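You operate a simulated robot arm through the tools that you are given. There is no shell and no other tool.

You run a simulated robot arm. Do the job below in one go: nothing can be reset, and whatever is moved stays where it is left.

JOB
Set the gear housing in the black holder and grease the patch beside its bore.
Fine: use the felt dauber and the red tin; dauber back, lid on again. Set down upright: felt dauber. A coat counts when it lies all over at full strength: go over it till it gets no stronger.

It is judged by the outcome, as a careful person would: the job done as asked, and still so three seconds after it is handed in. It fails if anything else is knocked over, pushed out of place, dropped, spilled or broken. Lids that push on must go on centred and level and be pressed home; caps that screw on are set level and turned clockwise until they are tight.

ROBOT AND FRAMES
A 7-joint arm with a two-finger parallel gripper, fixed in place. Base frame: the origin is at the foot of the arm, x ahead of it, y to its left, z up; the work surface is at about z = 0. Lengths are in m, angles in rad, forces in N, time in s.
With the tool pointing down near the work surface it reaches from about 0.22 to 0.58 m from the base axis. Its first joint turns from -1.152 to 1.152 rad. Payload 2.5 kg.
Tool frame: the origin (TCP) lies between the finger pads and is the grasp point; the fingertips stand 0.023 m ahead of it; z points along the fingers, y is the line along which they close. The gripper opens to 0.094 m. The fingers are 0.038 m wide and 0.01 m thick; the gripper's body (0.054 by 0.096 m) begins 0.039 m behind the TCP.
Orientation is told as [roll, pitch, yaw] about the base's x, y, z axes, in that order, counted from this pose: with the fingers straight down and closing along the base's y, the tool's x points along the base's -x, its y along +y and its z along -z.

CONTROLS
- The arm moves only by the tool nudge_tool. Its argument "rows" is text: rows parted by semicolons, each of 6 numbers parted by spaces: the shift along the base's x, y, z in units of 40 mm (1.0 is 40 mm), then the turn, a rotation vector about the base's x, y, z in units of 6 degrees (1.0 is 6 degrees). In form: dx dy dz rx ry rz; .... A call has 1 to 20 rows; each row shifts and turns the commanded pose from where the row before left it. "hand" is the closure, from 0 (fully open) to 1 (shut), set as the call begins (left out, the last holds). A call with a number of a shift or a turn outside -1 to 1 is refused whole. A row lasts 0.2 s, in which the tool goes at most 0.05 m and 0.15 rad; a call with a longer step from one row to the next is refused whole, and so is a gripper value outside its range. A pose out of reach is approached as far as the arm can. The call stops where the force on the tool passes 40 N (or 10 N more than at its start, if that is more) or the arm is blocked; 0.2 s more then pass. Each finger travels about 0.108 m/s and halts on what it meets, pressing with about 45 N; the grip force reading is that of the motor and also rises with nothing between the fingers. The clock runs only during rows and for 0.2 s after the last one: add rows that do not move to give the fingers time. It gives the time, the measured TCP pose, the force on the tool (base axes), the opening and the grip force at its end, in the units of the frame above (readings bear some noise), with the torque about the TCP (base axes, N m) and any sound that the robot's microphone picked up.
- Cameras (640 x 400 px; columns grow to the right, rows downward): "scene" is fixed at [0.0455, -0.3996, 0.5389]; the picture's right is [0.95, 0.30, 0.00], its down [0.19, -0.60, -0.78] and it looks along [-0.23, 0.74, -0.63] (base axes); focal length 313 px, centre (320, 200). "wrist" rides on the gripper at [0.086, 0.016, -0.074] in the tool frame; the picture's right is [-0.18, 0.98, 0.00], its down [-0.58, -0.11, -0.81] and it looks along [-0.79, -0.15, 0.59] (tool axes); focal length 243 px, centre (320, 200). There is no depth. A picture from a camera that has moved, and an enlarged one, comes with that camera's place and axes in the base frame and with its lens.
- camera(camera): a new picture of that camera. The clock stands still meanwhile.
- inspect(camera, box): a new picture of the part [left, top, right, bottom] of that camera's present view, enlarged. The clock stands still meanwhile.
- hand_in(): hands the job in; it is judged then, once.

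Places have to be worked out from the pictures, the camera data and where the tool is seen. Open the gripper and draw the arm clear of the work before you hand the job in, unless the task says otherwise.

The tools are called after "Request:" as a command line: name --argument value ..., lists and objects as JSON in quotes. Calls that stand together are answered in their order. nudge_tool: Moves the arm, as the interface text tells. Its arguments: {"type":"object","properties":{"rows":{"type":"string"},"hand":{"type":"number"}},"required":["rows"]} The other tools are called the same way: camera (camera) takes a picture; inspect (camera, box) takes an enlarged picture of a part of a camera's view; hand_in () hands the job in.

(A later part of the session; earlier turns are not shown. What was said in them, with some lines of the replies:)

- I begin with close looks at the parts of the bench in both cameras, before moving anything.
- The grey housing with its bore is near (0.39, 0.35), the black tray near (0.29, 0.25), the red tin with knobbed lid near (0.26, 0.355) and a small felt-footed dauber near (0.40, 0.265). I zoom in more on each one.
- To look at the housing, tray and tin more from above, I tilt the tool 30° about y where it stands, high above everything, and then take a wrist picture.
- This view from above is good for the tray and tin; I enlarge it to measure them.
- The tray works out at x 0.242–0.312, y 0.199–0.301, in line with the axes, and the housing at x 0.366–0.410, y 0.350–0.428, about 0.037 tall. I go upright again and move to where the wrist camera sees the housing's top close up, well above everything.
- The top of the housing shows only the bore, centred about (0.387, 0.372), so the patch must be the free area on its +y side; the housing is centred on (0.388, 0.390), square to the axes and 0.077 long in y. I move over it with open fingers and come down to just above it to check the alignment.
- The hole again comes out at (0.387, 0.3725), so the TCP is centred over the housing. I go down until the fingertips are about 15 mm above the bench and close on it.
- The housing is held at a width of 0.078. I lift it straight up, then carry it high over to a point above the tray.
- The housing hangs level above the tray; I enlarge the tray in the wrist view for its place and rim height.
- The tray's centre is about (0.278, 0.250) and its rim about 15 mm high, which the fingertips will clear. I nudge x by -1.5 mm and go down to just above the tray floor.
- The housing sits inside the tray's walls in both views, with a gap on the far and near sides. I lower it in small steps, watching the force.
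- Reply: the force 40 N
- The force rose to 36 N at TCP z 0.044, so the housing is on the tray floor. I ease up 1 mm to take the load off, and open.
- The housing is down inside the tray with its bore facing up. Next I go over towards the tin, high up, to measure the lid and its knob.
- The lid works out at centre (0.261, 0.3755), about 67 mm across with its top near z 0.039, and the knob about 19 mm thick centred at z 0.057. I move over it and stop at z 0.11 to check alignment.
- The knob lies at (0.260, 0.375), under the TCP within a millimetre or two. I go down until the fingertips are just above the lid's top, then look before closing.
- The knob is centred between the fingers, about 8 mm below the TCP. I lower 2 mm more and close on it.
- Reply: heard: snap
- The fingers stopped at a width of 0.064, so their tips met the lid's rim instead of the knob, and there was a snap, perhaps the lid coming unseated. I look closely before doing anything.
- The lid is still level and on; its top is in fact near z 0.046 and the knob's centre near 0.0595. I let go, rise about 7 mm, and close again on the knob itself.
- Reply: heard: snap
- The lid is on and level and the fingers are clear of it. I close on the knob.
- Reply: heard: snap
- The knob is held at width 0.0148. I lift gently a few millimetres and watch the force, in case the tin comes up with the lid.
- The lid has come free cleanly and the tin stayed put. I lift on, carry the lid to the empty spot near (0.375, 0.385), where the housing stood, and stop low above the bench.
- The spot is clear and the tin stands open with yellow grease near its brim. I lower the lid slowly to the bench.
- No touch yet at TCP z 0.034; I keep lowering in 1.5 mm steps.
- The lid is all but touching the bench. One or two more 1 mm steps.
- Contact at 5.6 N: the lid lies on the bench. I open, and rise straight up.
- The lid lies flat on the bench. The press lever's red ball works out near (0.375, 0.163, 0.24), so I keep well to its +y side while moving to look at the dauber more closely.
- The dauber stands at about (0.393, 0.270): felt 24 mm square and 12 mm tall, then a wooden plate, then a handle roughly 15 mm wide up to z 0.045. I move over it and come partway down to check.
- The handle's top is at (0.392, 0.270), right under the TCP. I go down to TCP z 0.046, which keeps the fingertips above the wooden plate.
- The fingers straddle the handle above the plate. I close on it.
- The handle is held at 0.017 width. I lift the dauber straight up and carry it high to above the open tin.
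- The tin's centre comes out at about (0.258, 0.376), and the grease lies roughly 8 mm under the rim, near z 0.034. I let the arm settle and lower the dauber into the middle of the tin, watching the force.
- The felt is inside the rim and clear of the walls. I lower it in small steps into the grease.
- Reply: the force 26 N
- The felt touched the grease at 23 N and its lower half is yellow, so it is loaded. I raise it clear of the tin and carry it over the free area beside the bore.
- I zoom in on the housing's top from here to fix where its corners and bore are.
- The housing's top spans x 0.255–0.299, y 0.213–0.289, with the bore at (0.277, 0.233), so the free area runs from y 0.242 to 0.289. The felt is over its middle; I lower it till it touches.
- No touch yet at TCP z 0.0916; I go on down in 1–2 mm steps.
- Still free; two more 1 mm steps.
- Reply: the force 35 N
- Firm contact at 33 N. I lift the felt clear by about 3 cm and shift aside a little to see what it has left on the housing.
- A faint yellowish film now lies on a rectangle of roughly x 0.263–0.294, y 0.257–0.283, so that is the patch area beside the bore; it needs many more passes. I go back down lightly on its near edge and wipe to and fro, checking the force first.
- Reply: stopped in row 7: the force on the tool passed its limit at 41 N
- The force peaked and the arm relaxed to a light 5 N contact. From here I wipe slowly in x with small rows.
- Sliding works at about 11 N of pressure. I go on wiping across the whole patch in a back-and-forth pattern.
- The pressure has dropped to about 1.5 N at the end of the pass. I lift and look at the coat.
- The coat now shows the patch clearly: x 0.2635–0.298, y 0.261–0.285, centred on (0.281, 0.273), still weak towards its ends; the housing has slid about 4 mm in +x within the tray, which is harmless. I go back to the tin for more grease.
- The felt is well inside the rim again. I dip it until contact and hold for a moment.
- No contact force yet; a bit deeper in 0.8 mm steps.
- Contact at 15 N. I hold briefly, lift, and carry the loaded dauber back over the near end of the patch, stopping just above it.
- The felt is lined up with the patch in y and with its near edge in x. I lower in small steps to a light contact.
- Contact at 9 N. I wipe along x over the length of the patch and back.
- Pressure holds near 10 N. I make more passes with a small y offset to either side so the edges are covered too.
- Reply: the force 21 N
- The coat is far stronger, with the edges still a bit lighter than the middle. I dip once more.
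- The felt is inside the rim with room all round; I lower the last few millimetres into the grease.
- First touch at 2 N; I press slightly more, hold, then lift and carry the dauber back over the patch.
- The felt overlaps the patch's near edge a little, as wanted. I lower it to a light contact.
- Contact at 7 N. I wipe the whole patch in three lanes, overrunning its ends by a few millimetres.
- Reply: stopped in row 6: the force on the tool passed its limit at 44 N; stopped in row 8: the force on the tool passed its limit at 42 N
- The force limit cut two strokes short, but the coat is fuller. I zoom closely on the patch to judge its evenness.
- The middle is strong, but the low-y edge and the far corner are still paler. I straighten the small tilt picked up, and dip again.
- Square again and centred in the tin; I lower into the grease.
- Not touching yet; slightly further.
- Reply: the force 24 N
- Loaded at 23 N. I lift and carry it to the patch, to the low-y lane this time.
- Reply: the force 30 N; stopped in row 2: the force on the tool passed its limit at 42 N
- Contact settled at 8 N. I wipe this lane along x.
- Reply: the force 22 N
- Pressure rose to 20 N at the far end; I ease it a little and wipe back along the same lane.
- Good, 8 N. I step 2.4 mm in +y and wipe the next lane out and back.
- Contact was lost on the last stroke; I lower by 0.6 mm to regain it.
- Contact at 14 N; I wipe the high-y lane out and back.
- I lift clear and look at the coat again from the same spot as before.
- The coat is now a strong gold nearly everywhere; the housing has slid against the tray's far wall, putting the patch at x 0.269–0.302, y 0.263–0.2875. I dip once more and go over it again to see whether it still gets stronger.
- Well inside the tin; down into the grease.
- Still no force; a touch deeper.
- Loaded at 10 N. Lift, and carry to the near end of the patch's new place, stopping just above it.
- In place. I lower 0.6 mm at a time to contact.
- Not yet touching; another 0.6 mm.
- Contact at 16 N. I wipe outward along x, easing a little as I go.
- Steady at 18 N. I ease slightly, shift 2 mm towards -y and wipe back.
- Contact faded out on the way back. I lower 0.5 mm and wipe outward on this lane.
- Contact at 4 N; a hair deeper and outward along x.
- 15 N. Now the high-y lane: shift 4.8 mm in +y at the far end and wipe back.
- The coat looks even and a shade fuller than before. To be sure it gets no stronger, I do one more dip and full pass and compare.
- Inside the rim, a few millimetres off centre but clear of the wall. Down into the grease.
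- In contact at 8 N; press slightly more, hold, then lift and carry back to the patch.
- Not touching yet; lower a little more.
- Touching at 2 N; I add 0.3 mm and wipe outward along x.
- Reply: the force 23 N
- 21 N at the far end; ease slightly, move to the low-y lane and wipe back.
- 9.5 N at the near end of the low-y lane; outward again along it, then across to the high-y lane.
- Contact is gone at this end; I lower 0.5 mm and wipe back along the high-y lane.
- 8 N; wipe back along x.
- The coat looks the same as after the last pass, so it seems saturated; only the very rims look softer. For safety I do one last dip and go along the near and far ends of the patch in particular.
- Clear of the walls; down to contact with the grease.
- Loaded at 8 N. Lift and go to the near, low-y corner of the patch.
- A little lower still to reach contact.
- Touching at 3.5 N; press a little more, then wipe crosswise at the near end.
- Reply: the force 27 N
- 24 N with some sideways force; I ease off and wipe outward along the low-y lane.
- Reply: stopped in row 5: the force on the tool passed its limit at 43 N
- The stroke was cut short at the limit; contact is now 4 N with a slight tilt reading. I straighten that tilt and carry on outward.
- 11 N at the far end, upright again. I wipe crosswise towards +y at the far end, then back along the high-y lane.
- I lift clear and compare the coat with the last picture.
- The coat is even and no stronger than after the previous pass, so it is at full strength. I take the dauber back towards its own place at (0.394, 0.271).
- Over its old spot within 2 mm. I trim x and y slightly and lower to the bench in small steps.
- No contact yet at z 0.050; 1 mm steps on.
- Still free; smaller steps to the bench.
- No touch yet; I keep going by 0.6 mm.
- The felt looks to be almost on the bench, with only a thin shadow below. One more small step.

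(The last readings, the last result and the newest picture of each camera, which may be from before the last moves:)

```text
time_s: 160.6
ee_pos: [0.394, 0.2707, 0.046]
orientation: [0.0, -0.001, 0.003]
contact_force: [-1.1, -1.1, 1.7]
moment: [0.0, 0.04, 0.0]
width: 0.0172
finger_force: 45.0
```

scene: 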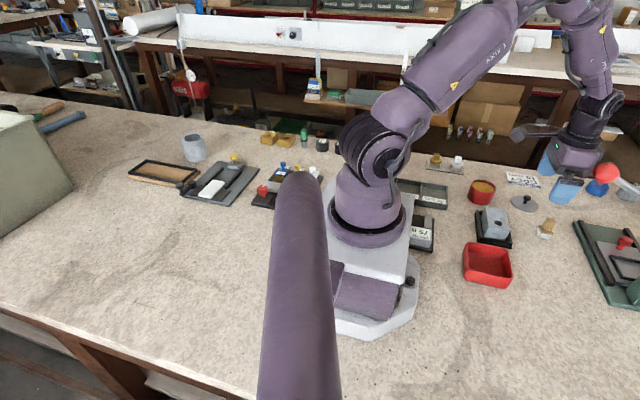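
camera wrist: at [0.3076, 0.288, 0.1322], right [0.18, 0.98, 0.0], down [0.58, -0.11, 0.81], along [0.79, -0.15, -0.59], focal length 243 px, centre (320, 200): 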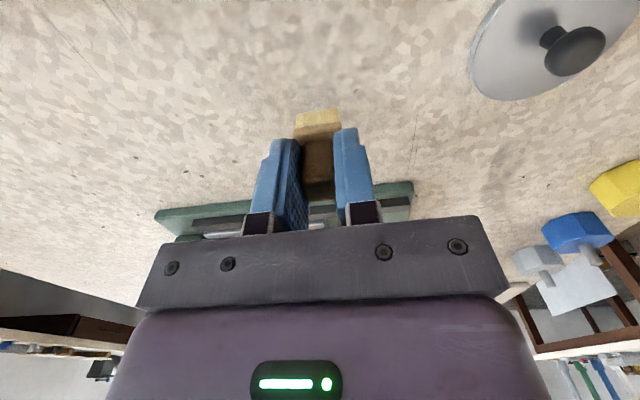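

First touch at 1.7 N. A hair more, then I open the fingers and rise straight up.

Request:
nudge_tool --rows "0 0 -0.008 0 0 0; 0 0 0 0 0 0"

Request:
nudge_tool --rows "0 0 0 0 0 0; 0 0 0 0 0 0; 0 0 0 0 0 0; 0 0 0 0 0 0; 0 0 0.4 0 0 0; 0 0 0.7 0 0 0; 0 0 0.8 0 0 0; 0 0 0.6 0 0 0; 0 0 0 0 0 0; 0 0 0 0 0 0" --hand 0

Request:
camera --camera "wrist"

Request:
inspect --camera "scene" --box '[450, 160, 610, 260]'

```text
time_s: 161.2
ee_pos: [0.3934, 0.2702, 0.0442]
orientation: [0.003, -0.001, 0.0]
contact_force: [-4.0, 0.0, 12.3]
moment: [-0.07, 0.05, -0.01]
width: 0.0172
finger_force: 45.3
```

```text
time_s: 163.4
ee_pos: [0.3947, 0.27, 0.145]
orientation: [0.0, 0.0, 0.002]
contact_force: [-0.1, -0.1, 0.0]
moment: [0.01, 0.02, 0.01]
width: 0.0938
finger_force: 0.2
```

```text
taken
camera wrist: at [0.3069, 0.2867, 0.2191], right [0.18, 0.98, 0.0], down [0.58, -0.11, 0.81], along [0.79, -0.15, -0.59], focal length 243 px, centre (320, 200)
```

wrist: 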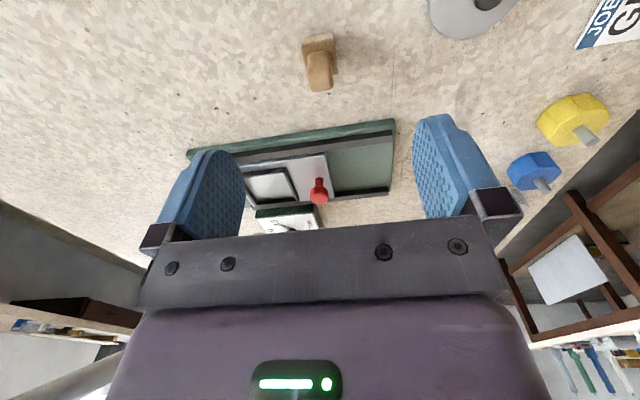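

```text
4.00 times, centred on (530, 210) of scene
camera zoom: at [0.0455, -0.3996, 0.5389], right [0.95, 0.3, 0.0], down [0.19, -0.6, -0.78], along [-0.23, 0.74, -0.63], focal length 1252 px, centre (-520, 160)
```

zoom: 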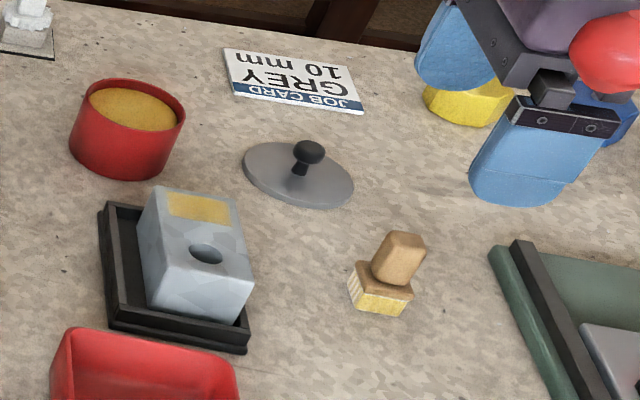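

The dauber stands upright in its old place. Now I move over the lid on the bench to pick it up again.

Request:
nudge_tool --rows "-0.12 0.72 0 0 0 0; -0.12 0.72 0 0 0 0; -0.12 0.72 0 0 0 0; -0.12 0.71 0 0 0 0; 0 0 0 0 0 0; 0 0 -0.7 0 0 0; 0 0 -0.6 0 0 0; 0 0 0 0 0 0; 0 0 0 0 0 0"

Request:
camera --camera "wrist"

Request:
inspect --camera "wrist" --box '[250, 20, 400, 150]'

```text
time_s: 165.4
ee_pos: [0.3741, 0.3845, 0.0932]
orientation: [0.0, 0.0, 0.002]
contact_force: [0.1, -0.4, 0.0]
moment: [0.02, -0.01, -0.02]
width: 0.0941
finger_force: 0.1
```

```text
taken
camera wrist: at [0.2859, 0.4017, 0.1669], right [0.18, 0.98, 0.0], down [0.58, -0.11, 0.81], along [0.79, -0.15, -0.59], focal length 243 px, centre (320, 200)
```

wrist: 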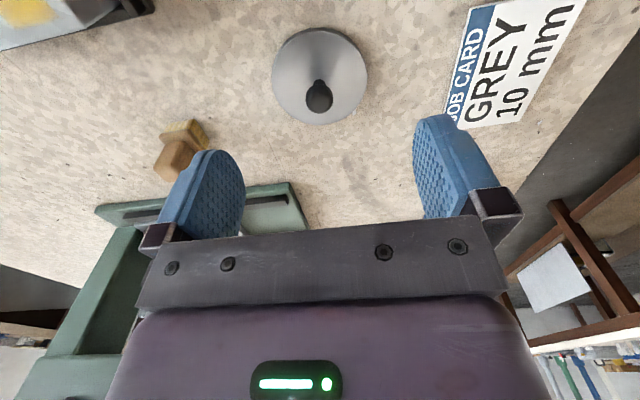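

```text
3.08 times, centred on (325, 85) of wrist
camera zoom: at [0.2859, 0.4017, 0.1669], right [0.18, 0.98, 0.0], down [0.58, -0.11, 0.81], along [0.79, -0.15, -0.59], focal length 746 px, centre (305, 554)
```

zoom: 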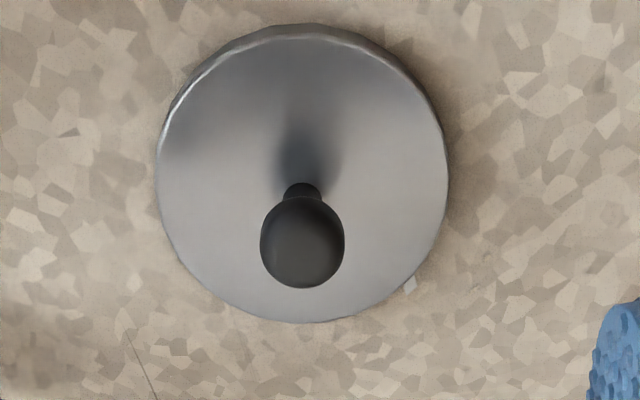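

The knob is at (0.374, 0.384), right under the TCP. I go down to the same height as when I let it go, and grip it.

Request:
nudge_tool --rows "0 -0.01 -0.6 0 0 0; 0 0 -0.5 0 0 0; 0 0 -0.3 0 0 0; 0 0 -0.15 0 0 0; 0 0 0 0 0 0; 0 0 0 0 0 0"

Request:
inspect --camera "wrist" --box '[220, 40, 420, 220]'

```text
time_s: 166.8
ee_pos: [0.3745, 0.3837, 0.0305]
orientation: [0.0, 0.001, 0.002]
contact_force: [-0.2, 0.7, 0.5]
moment: [0.02, 0.0, 0.01]
width: 0.0939
finger_force: 0.1
```

```text
2.22 times, centred on (320, 130) of wrist
camera zoom: at [0.2862, 0.4001, 0.1045], right [0.18, 0.98, 0.0], down [0.58, -0.11, 0.81], along [0.79, -0.15, -0.59], focal length 539 px, centre (320, 356)
```

zoom: 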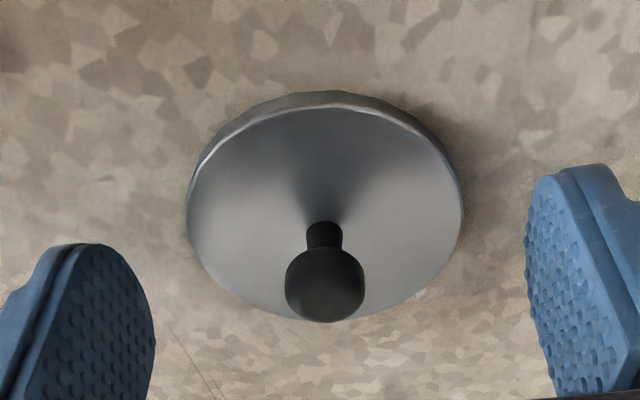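

The knob sits in the same place between the fingers as when I first gripped it. I close.

Request:
nudge_tool --rows "0 0 0 0 0 0; 0 0 0 0 0 0; 0 0 0 0 0 0; 0 0 0 0 0 0; 0 0 0 0 0 0" --hand 1

Request:
inspect --camera "wrist" --box '[220, 40, 420, 220]'

```text
time_s: 168.0
ee_pos: [0.3741, 0.3836, 0.0304]
orientation: [-0.002, 0.0, 0.002]
contact_force: [-0.1, 1.0, 0.2]
moment: [0.01, -0.03, -0.04]
width: 0.0146
finger_force: 44.9
```

```text
2.22 times, centred on (320, 130) of wrist
camera zoom: at [0.2862, 0.4001, 0.1047], right [0.18, 0.98, 0.0], down [0.58, -0.11, 0.81], along [0.79, -0.15, -0.59], focal length 539 px, centre (320, 356)
```

zoom: 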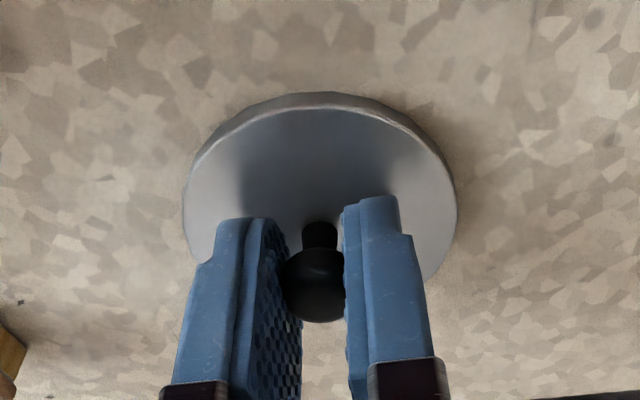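

The lid is held just as it was when it came off the tin. I lift it and carry it back above the tin, to the place where I first gripped it, (0.261, 0.3756).

Request:
nudge_tool --rows "0 0 0.3 0 0 0; 0 0 0.8 0 0 0; 0 0 0.8 0 0 0; 0 0 0.5 0 0 0; -0.7 -0.05 0 0 0 0; -0.7 -0.05 0 0 0 0; -0.7 -0.05 0 0 0 0; -0.6 -0.05 0 0 0 0; -0.13 0 0 0 0 0; 0 0 -0.5 0 0 0; 0 0 0 0 0 0; 0 0 0 0 0 0"

Request:
camera --camera "wrist"

Request:
inspect --camera "wrist" --box '[220, 0, 420, 180]'

Request:
inspect --camera "scene" --box '[450, 155, 530, 215]'

```text
time_s: 170.6
ee_pos: [0.2619, 0.3753, 0.1074]
orientation: [-0.001, 0.0, 0.001]
contact_force: [0.4, 0.9, -1.5]
moment: [-0.01, 0.0, 0.01]
width: 0.0148
finger_force: 45.4
```

```text
taken
camera wrist: at [0.1741, 0.3925, 0.1813], right [0.18, 0.98, 0.0], down [0.58, -0.11, 0.81], along [0.79, -0.15, -0.59], focal length 243 px, centre (320, 200)
```

wrist: 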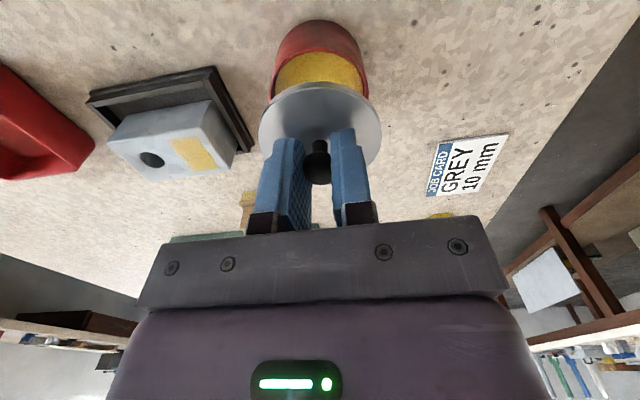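

```text
2.22 times, centred on (320, 90) of wrist
camera zoom: at [0.1741, 0.3925, 0.1813], right [0.18, 0.98, 0.0], down [0.58, -0.11, 0.81], along [0.79, -0.15, -0.59], focal length 539 px, centre (320, 444)
```

zoom: 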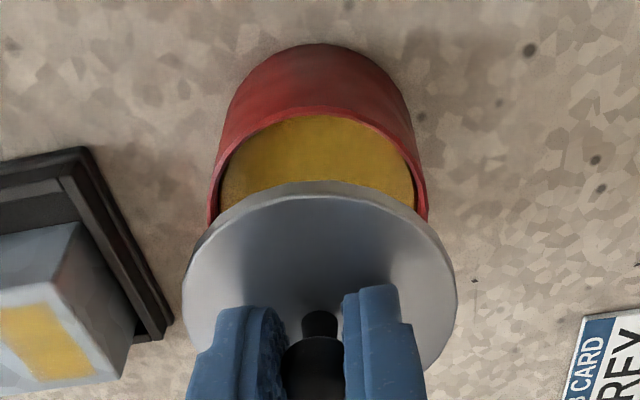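

```text
6.67 times, centred on (490, 185) of scene
camera zoom: at [0.0455, -0.3996, 0.5389], right [0.95, 0.3, 0.0], down [0.19, -0.6, -0.78], along [-0.23, 0.74, -0.63], focal length 2087 px, centre (-813, 300)
```

zoom: 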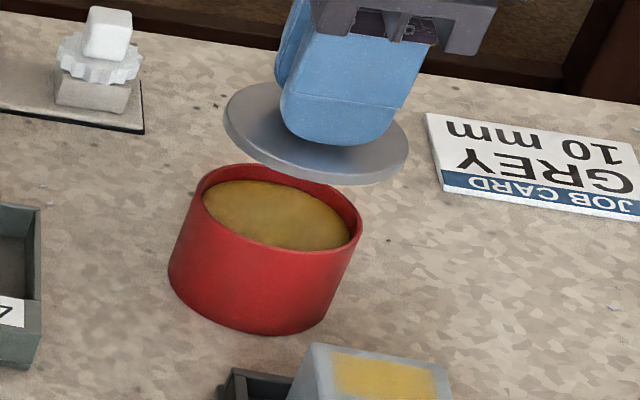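

The tin has not moved, and the wrist camera's own place, which reads steadily, says I am 1.1 mm in x and 0.6 mm in y past the original grip. I correct that and lower to 8 mm above the seat, to compare with my picture from when the lid came off.

Request:
nudge_tool --rows "-0.0275 -0.015 -0.35 0 0 0; 0 0 -0.34 0 0 0; 0 0 0 0 0 0; 0 0 0 0 0 0"

Request:
inspect --camera "wrist" --box '[220, 40, 420, 220]'

Request:
inspect --camera "scene" --box '[450, 155, 530, 215]'

```text
time_s: 171.6
ee_pos: [0.2615, 0.3751, 0.0787]
orientation: [0.0, 0.001, 0.001]
contact_force: [-0.3, 0.3, -0.7]
moment: [0.0, -0.02, 0.02]
width: 0.0144
finger_force: 45.1
```

```text
2.22 times, centred on (320, 130) of wrist
camera zoom: at [0.1725, 0.3918, 0.153], right [0.18, 0.98, 0.0], down [0.58, -0.11, 0.81], along [0.79, -0.15, -0.59], focal length 539 px, centre (320, 356)
```

zoom: 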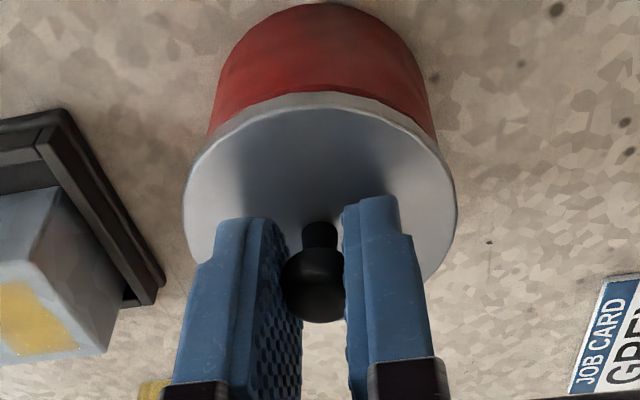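

```text
6.67 times, centred on (490, 185) of scene
camera zoom: at [0.0455, -0.3996, 0.5389], right [0.95, 0.3, 0.0], down [0.19, -0.6, -0.78], along [-0.23, 0.74, -0.63], focal length 2087 px, centre (-813, 300)
```

zoom: 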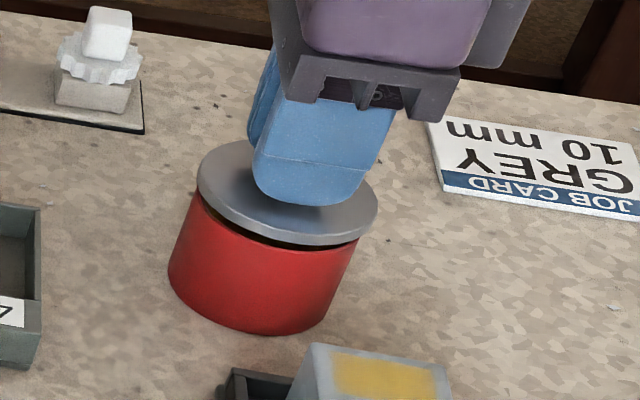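

Lid and tin line up as in the picture from when it came off (same background marks, same tin outline). I lower to the rim in small steps and feel for contact.

Request:
nudge_tool --rows "0.01 0 -0.1 0 0 0; 0 0 0 0 0 0"

Request:
nudge_tool --rows "0 0 -0.03 0 0 0; 0 0 0 0 0 0"

```text
time_s: 172.2
ee_pos: [0.2603, 0.3769, 0.0748]
orientation: [-0.001, -0.001, 0.002]
contact_force: [0.1, 0.5, -0.3]
moment: [-0.05, 0.02, 0.0]
width: 0.0145
finger_force: 45.3
```

```text
time_s: 172.8
ee_pos: [0.2607, 0.3755, 0.0749]
orientation: [0.001, 0.0, 0.004]
contact_force: [0.3, -0.5, -0.6]
moment: [0.02, -0.01, -0.01]
width: 0.0143
finger_force: 44.8
```

I check the camera's own height reading and the gap before the last millimetres.

Request:
inspect --camera "wrist" --box '[220, 40, 420, 220]'

Request:
inspect --camera "scene" --box '[460, 165, 510, 205]'

```text
2.22 times, centred on (320, 130) of wrist
camera zoom: at [0.1733, 0.3924, 0.148], right [0.18, 0.98, 0.0], down [0.58, -0.11, 0.81], along [0.79, -0.15, -0.59], focal length 539 px, centre (320, 356)
```

zoom: 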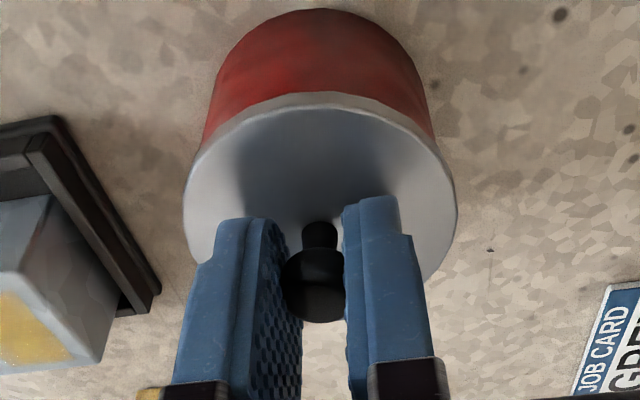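

```text
10.00 times, centred on (485, 185) of scene
camera zoom: at [0.0455, -0.3996, 0.5389], right [0.95, 0.3, 0.0], down [0.19, -0.6, -0.78], along [-0.23, 0.74, -0.63], focal length 3131 px, centre (-1330, 350)
```

zoom: 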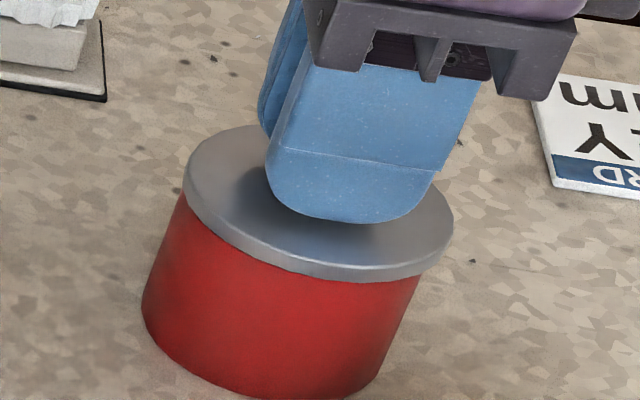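

The camera reads z 0.148, about 2.3 mm above the seated height. I lower by 1 mm steps.

Request:
nudge_tool --rows "0 0 -0.025 0 0 0; 0 0 0 0 0 0"

Request:
nudge_tool --rows "0 0 -0.02 0 0 0; 0 0 0 0 0 0"

```text
time_s: 173.4
ee_pos: [0.2613, 0.3762, 0.0724]
orientation: [-0.002, -0.002, 0.001]
contact_force: [-0.2, -0.2, 0.0]
moment: [0.01, -0.01, 0.03]
width: 0.0144
finger_force: 44.5
```

```text
time_s: 174.0
ee_pos: [0.261, 0.3761, 0.0731]
orientation: [-0.001, 0.001, 0.002]
contact_force: [-13.4, -15.2, 33.7]
moment: [-0.18, 0.41, 0.03]
width: 0.0143
finger_force: 44.8
heard: snap
```

A snap, with 34 N of push: the lid has gone home, it seems. I look before letting go.

Request:
inspect --camera "wrist" --box '[220, 40, 420, 220]'

Request:
inspect --camera "scene" --box '[460, 165, 510, 205]'

```text
2.22 times, centred on (320, 130) of wrist
camera zoom: at [0.1729, 0.3929, 0.1474], right [0.18, 0.98, 0.0], down [0.58, -0.11, 0.81], along [0.79, -0.15, -0.59], focal length 539 px, centre (320, 356)
```

zoom: 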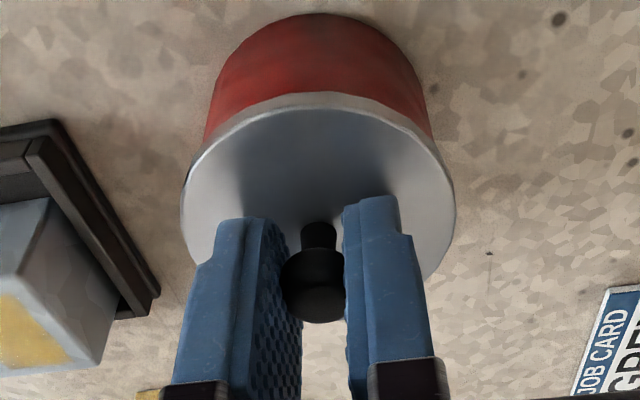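

```text
10.00 times, centred on (485, 185) of scene
camera zoom: at [0.0454, -0.3997, 0.5388], right [0.95, 0.3, 0.0], down [0.19, -0.6, -0.78], along [-0.23, 0.74, -0.63], focal length 3131 px, centre (-1330, 350)
```

zoom: 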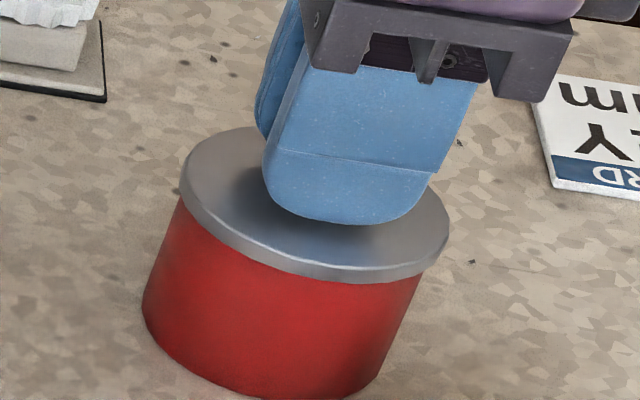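

The lid sits level and down on the rim all round. I press a little harder once more while still holding the knob, to make sure it is home.

Request:
nudge_tool --rows "0 0 -0.006 0 0 0; 0 0 0 0 0 0; 0 0 0 0 0 0"

```text
time_s: 174.8
ee_pos: [0.2623, 0.3766, 0.073]
orientation: [-0.001, 0.003, 0.001]
contact_force: [-13.1, -11.4, 33.7]
moment: [-0.14, 0.22, 0.02]
width: 0.0146
finger_force: 44.9
```

Holding at 34 N with no more travel. I take the load off, open the fingers and rise, then compare with the first pictures of the closed tin.

Request:
nudge_tool --rows "0 0 0.03 0 0 0; 0 0 0 0 0 0"

Request:
inspect --camera "scene" --box '[460, 165, 510, 205]'

```text
time_s: 175.4
ee_pos: [0.2618, 0.3759, 0.0726]
orientation: [-0.001, -0.002, 0.002]
contact_force: [-5.5, -3.1, 9.7]
moment: [-0.02, -0.02, -0.01]
width: 0.0149
finger_force: 45.1
```

```text
10.00 times, centred on (485, 185) of scene
camera zoom: at [0.0455, -0.3996, 0.5388], right [0.95, 0.3, 0.0], down [0.19, -0.6, -0.78], along [-0.23, 0.74, -0.63], focal length 3131 px, centre (-1330, 350)
```

zoom: 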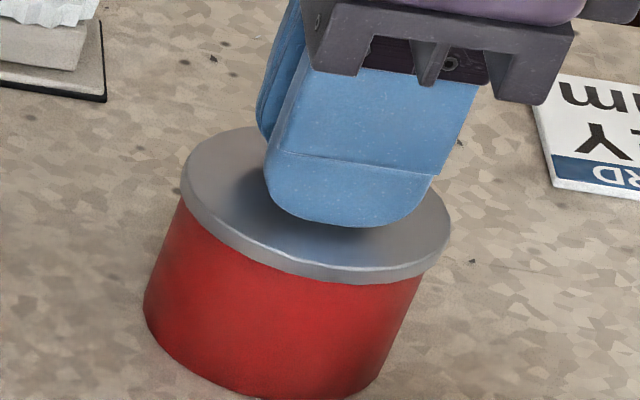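

The load is down to 10 N and the lid looks level. I open and go straight up.

Request:
nudge_tool --rows "0 0 0 0 0 0; 0 0 0 0 0 0; 0 0 0 0 0 0; 0 0 0 0 0 0; 0 0 0.3 0 0 0; 0 0 0.6 0 0 0; 0 0 0.6 0 0 0; 0 0 0 0 0 0" --hand 0

Request:
camera --camera "wrist"

Request:
inspect --camera "wrist" --box '[240, 0, 400, 120]'

Request:
inspect --camera "scene" --box '[450, 165, 530, 215]'

```text
time_s: 177.2
ee_pos: [0.2605, 0.375, 0.1319]
orientation: [0.001, -0.001, 0.002]
contact_force: [0.7, -0.8, 0.0]
moment: [-0.01, 0.0, -0.01]
width: 0.0939
finger_force: 0.2
```

```text
taken
camera wrist: at [0.1731, 0.3918, 0.207], right [0.18, 0.98, 0.0], down [0.58, -0.11, 0.81], along [0.79, -0.15, -0.59], focal length 243 px, centre (320, 200)
```

wrist: 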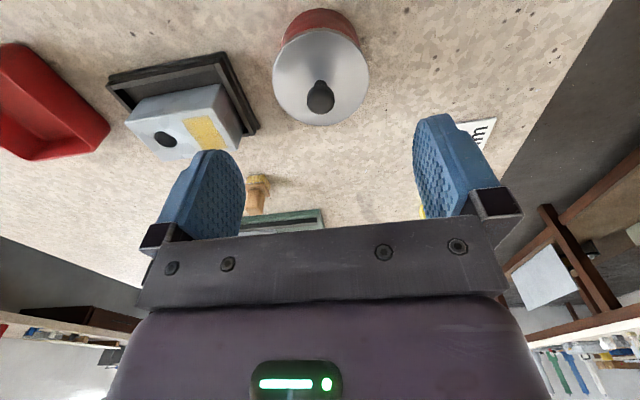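

```text
3.33 times, centred on (320, 60) of wrist
camera zoom: at [0.1731, 0.3918, 0.207], right [0.18, 0.98, 0.0], down [0.58, -0.11, 0.81], along [0.79, -0.15, -0.59], focal length 809 px, centre (320, 667)
```

zoom: 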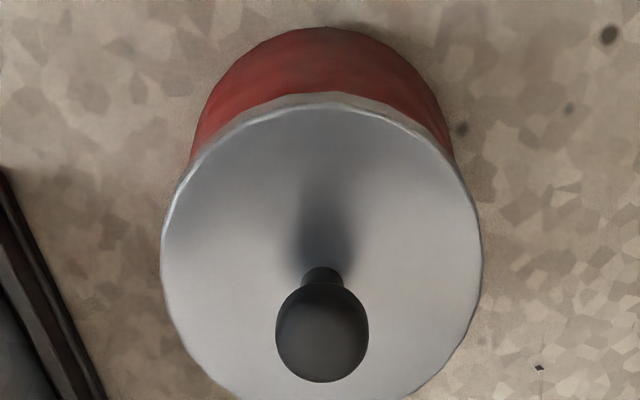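

```text
8.00 times, centred on (490, 190) of scene
camera zoom: at [0.0455, -0.3996, 0.5389], right [0.95, 0.3, 0.0], down [0.19, -0.6, -0.78], along [-0.23, 0.74, -0.63], focal length 2505 px, centre (-1040, 280)
```

zoom: 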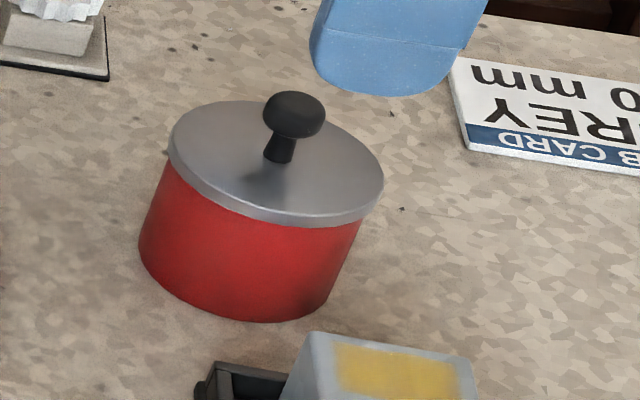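

The lid looks just as it did at the start: level, centred, same height. For certainty I close the fingers and press straight down on the knob's top.

Request:
nudge_tool --rows "0 0 0 0 0 0; 0 0 0 0 0 0; 0 0 0 0 0 0; 0 0 -0.4 0 0 0; 0 0 -0.35 0 0 0; 0 0 0 0 0 0" --hand 1

Request:
inspect --camera "wrist" --box '[220, 40, 420, 220]'

Request:
inspect --camera "scene" --box '[450, 155, 530, 215]'

```text
time_s: 178.6
ee_pos: [0.2606, 0.3768, 0.1033]
orientation: [-0.001, 0.001, 0.002]
contact_force: [-0.4, 0.7, 0.4]
moment: [0.0, -0.01, 0.01]
width: 0.0
finger_force: 42.0
```

```text
2.22 times, centred on (320, 130) of wrist
camera zoom: at [0.1731, 0.3922, 0.1776], right [0.18, 0.98, 0.0], down [0.58, -0.11, 0.81], along [0.79, -0.15, -0.59], focal length 539 px, centre (320, 356)
```

zoom: 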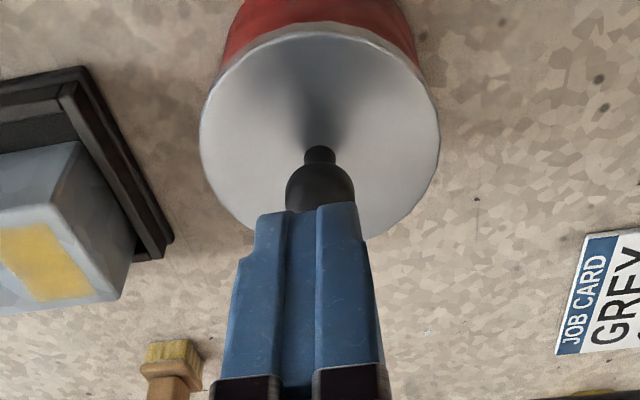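

```text
6.67 times, centred on (490, 185) of scene
camera zoom: at [0.0455, -0.3996, 0.5389], right [0.95, 0.3, 0.0], down [0.19, -0.6, -0.78], along [-0.23, 0.74, -0.63], focal length 2087 px, centre (-813, 300)
```

zoom: 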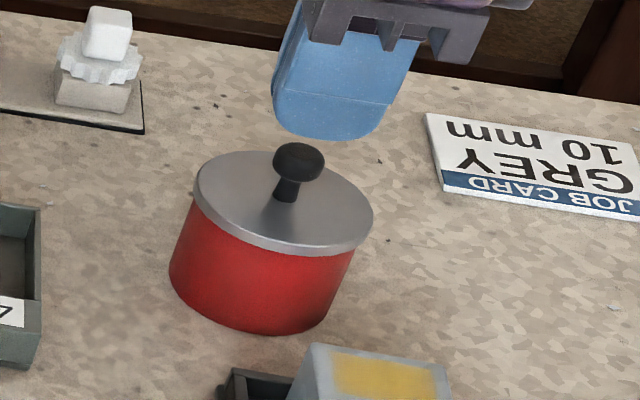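

The closed fingertips are centred over the knob, about a centimetre above. I lower on to it in small steps.

Request:
nudge_tool --rows "0 0 -0.2 0 0 0; 0 0 0 0 0 0"

Request:
nudge_tool --rows "0 0 -0.05 0 0 0; 0 0 0 0 0 0"

```text
time_s: 179.2
ee_pos: [0.2601, 0.3753, 0.0952]
orientation: [0.0, 0.0, 0.001]
contact_force: [-0.3, -0.7, 0.5]
moment: [0.02, 0.0, -0.01]
width: 0.0
finger_force: 42.3
```

```text
time_s: 179.8
ee_pos: [0.2613, 0.3756, 0.0954]
orientation: [0.002, 0.002, 0.002]
contact_force: [-0.5, -0.4, 0.2]
moment: [0.03, 0.0, 0.03]
width: 0.0003
finger_force: 42.3
```

No contact yet; 1 mm steps on down.

Request:
nudge_tool --rows "0 0 -0.03 0 0 0; 0 0 0 0 0 0"

Request:
nudge_tool --rows "0 0 -0.025 0 0 0; 0 0 0 0 0 0"

```text
time_s: 180.4
ee_pos: [0.2606, 0.3761, 0.0919]
orientation: [-0.001, -0.001, 0.0]
contact_force: [-0.2, -0.7, -0.7]
moment: [0.01, 0.0, 0.02]
width: 0.0
finger_force: 42.3
```

```text
time_s: 181.0
ee_pos: [0.2619, 0.3764, 0.0926]
orientation: [0.0, 0.001, 0.002]
contact_force: [-2.4, -5.6, 13.4]
moment: [-0.13, 0.01, -0.02]
width: 0.0
finger_force: 42.6
```

Contact at 13 N on the knob; I press on to around 30–35 N.

Request:
nudge_tool --rows "0 0 -0.015 0 0 0; 0 0 0 0 0 0"

```text
time_s: 181.6
ee_pos: [0.2605, 0.3765, 0.0911]
orientation: [0.001, -0.002, 0.002]
contact_force: [-4.2, -9.8, 29.4]
moment: [-0.22, 0.12, 0.0]
width: 0.0002
finger_force: 42.6
```

29 N with no further travel or sound: the lid is home. I lift straight off, open the gripper once high, and draw the arm clear.

Request:
nudge_tool --rows "0 0 0.1 0 0 0; 0 0 0.6 0 0 0; 0 0 0.9 0 0 0; 0 0 0.9 0 0 0; 0 0 0.9 0 0 0; 0 0 0.9 0 0 0; 0 0 0 0 0 0"

Request:
nudge_tool --rows "0 0 0 0 0 0; 0 0 0 0 0 0; 0 0 0 0 0 0; 0 0 0 0 0 0; 0 0 0 0 0 0" --hand 0

Request:
inspect --camera "scene" --box '[440, 150, 600, 260]'

Request:
camera --camera "wrist"

Request:
camera --camera "scene"

Request:
inspect --camera "scene" --box '[478, 195, 526, 245]'

```text
time_s: 183.2
ee_pos: [0.2611, 0.3726, 0.262]
orientation: [0.0, 0.0, 0.002]
contact_force: [0.0, -0.3, 0.3]
moment: [0.04, 0.0, 0.0]
width: 0.0001
finger_force: 42.3
```

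```text
time_s: 184.4
ee_pos: [0.2612, 0.3736, 0.2621]
orientation: [0.0, 0.0, 0.003]
contact_force: [0.2, -0.4, 0.3]
moment: [-0.01, 0.0, 0.01]
width: 0.0941
finger_force: 0.0
```

```text
3.64 times, centred on (520, 205) of scene
camera zoom: at [0.0455, -0.3996, 0.5389], right [0.95, 0.3, 0.0], down [0.19, -0.6, -0.78], along [-0.23, 0.74, -0.63], focal length 1138 px, centre (-407, 182)
```

zoom: 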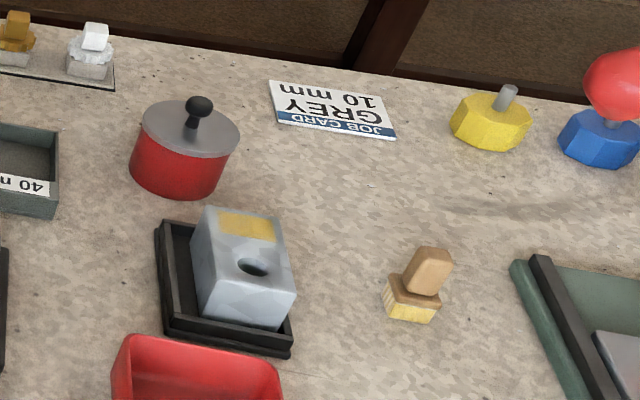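

```text
taken
camera wrist: at [0.1737, 0.3901, 0.3365], right [0.18, 0.98, 0.0], down [0.58, -0.11, 0.81], along [0.79, -0.15, -0.59], focal length 243 px, centre (320, 200)
```

wrist: 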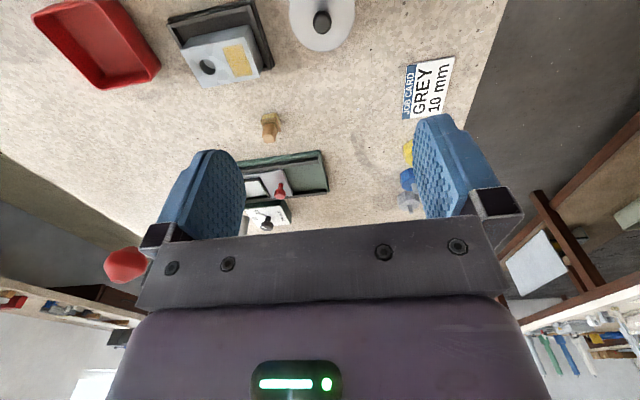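

```text
taken
```

scene: 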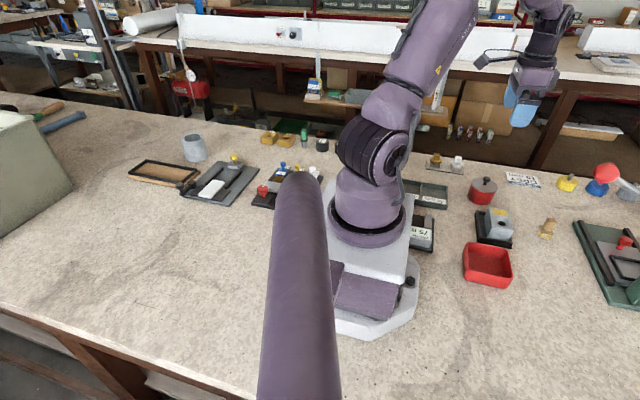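

```text
8.00 times, centred on (502, 220) of scene
camera zoom: at [0.0455, -0.3996, 0.5389], right [0.95, 0.3, 0.0], down [0.19, -0.6, -0.78], along [-0.23, 0.74, -0.63], focal length 2505 px, centre (-1136, 40)
```

zoom: 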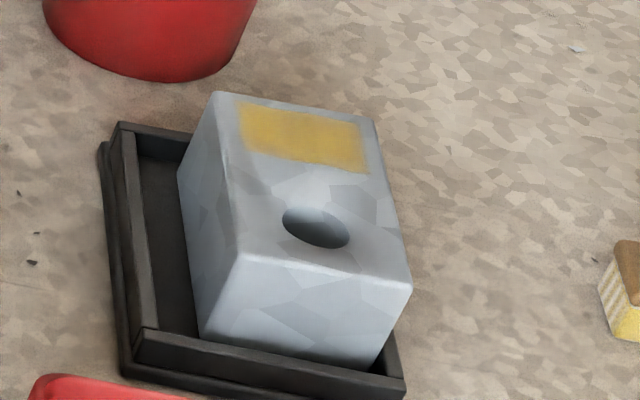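

Everything stands where it should. I take one last close look at the coat and at the housing's seat before handing in.

Request:
inspect --camera "scene" --box '[490, 203, 524, 225]'

Request:
inspect --camera "wrist" --box '[160, 0, 280, 90]'

Request:
inspect --camera "wrist" --box '[210, 28, 270, 80]'

```text
16.00 times, centred on (507, 214) of scene
camera zoom: at [0.0455, -0.3996, 0.5389], right [0.95, 0.3, 0.0], down [0.19, -0.6, -0.78], along [-0.23, 0.74, -0.63], focal length 5010 px, centre (-2672, -24)
```

zoom: 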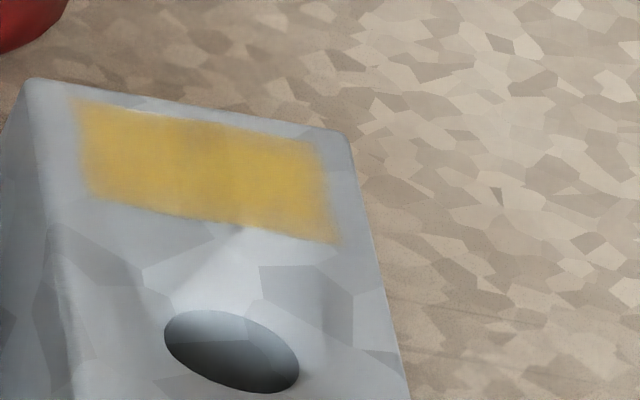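

```text
4.44 times, centred on (220, 45) of wrist
camera zoom: at [0.1737, 0.3901, 0.3365], right [0.18, 0.98, 0.0], down [0.58, -0.11, 0.81], along [0.79, -0.15, -0.59], focal length 1078 px, centre (764, 889)
```

zoom: 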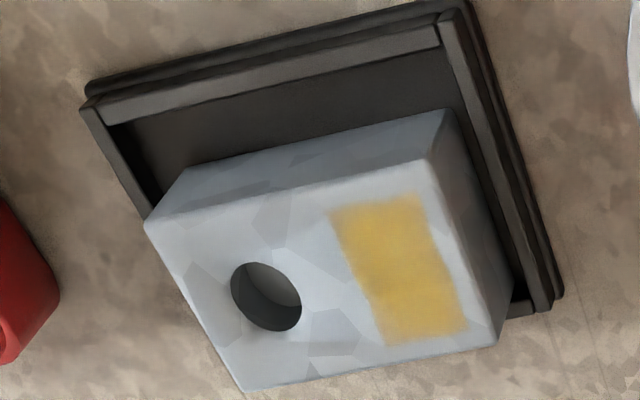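

```text
7.69 times, centred on (240, 54) of wrist
camera zoom: at [0.1737, 0.3901, 0.3365], right [0.18, 0.98, 0.0], down [0.58, -0.11, 0.81], along [0.79, -0.15, -0.59], focal length 1866 px, centre (935, 1323)
```

zoom: 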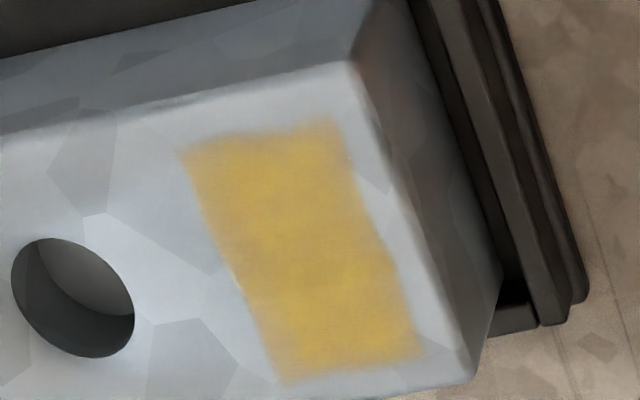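

The coat is a full, even gold over the whole patch, the housing lies flat inside the tray, the lid is on and the dauber stands upright in its place. I raise the open gripper a bit more so it is well clear.

Request:
nudge_tool --rows "0 -0.3 0.7 0 0 0; 0 -0.3 0.6 0 0 0; 0 0 0 0 0 0; 0 0 0 0 0 0"

Request:
camera --camera "scene"

```text
time_s: 185.4
ee_pos: [0.261, 0.3512, 0.3141]
orientation: [0.0, 0.0, 0.003]
contact_force: [0.9, -0.1, -0.3]
moment: [0.0, -0.01, 0.02]
width: 0.094
finger_force: 0.1
```

```text
taken
```

scene: 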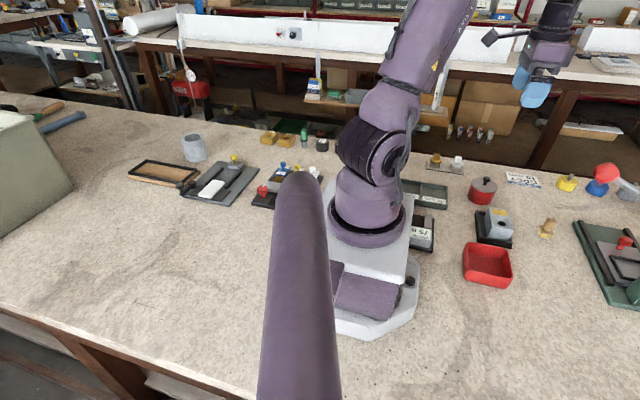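

The arm is clear with its gripper open, and all is in place: housing in the black tray with its patch coated, tin closed, dauber upright. I hand the job in.

Request:
hand_in

```text
The job is handed in.
```

I set the gear housing in the black holder, greased the patch beside its bore, and handed the job in. I don't have the judge's result.

- **Housing:** it lies flat in the black holder, bore up. Wiping slid it a few millimetres, so it now rests against the holder's far wall.
- **Grease:** I used the felt dauber and the red tin, with repeated dips and passes over the whole patch. The coat looked the same after the last passes, so I took it as full strength. The outer 1–2 mm looks slightly softer in the pictures, and I could not tell whether that is the grease or the picture.
- **Dauber:** it is back in its original spot, standing upright.
- **Lid:** it is back on the tin. I heard a snap at about 34 N. A second press on the knob (29 N) gave no further snap, and the lid looks level and centred as it did at the start.

When I first tried to lift the lid, the fingers closed on its rim instead of the knob. I let go and took it by the knob, and the pictures showed no harm to the lid or tin. I saw nothing else knocked over or moved, and the arm was clear with the gripper open when I handed in.
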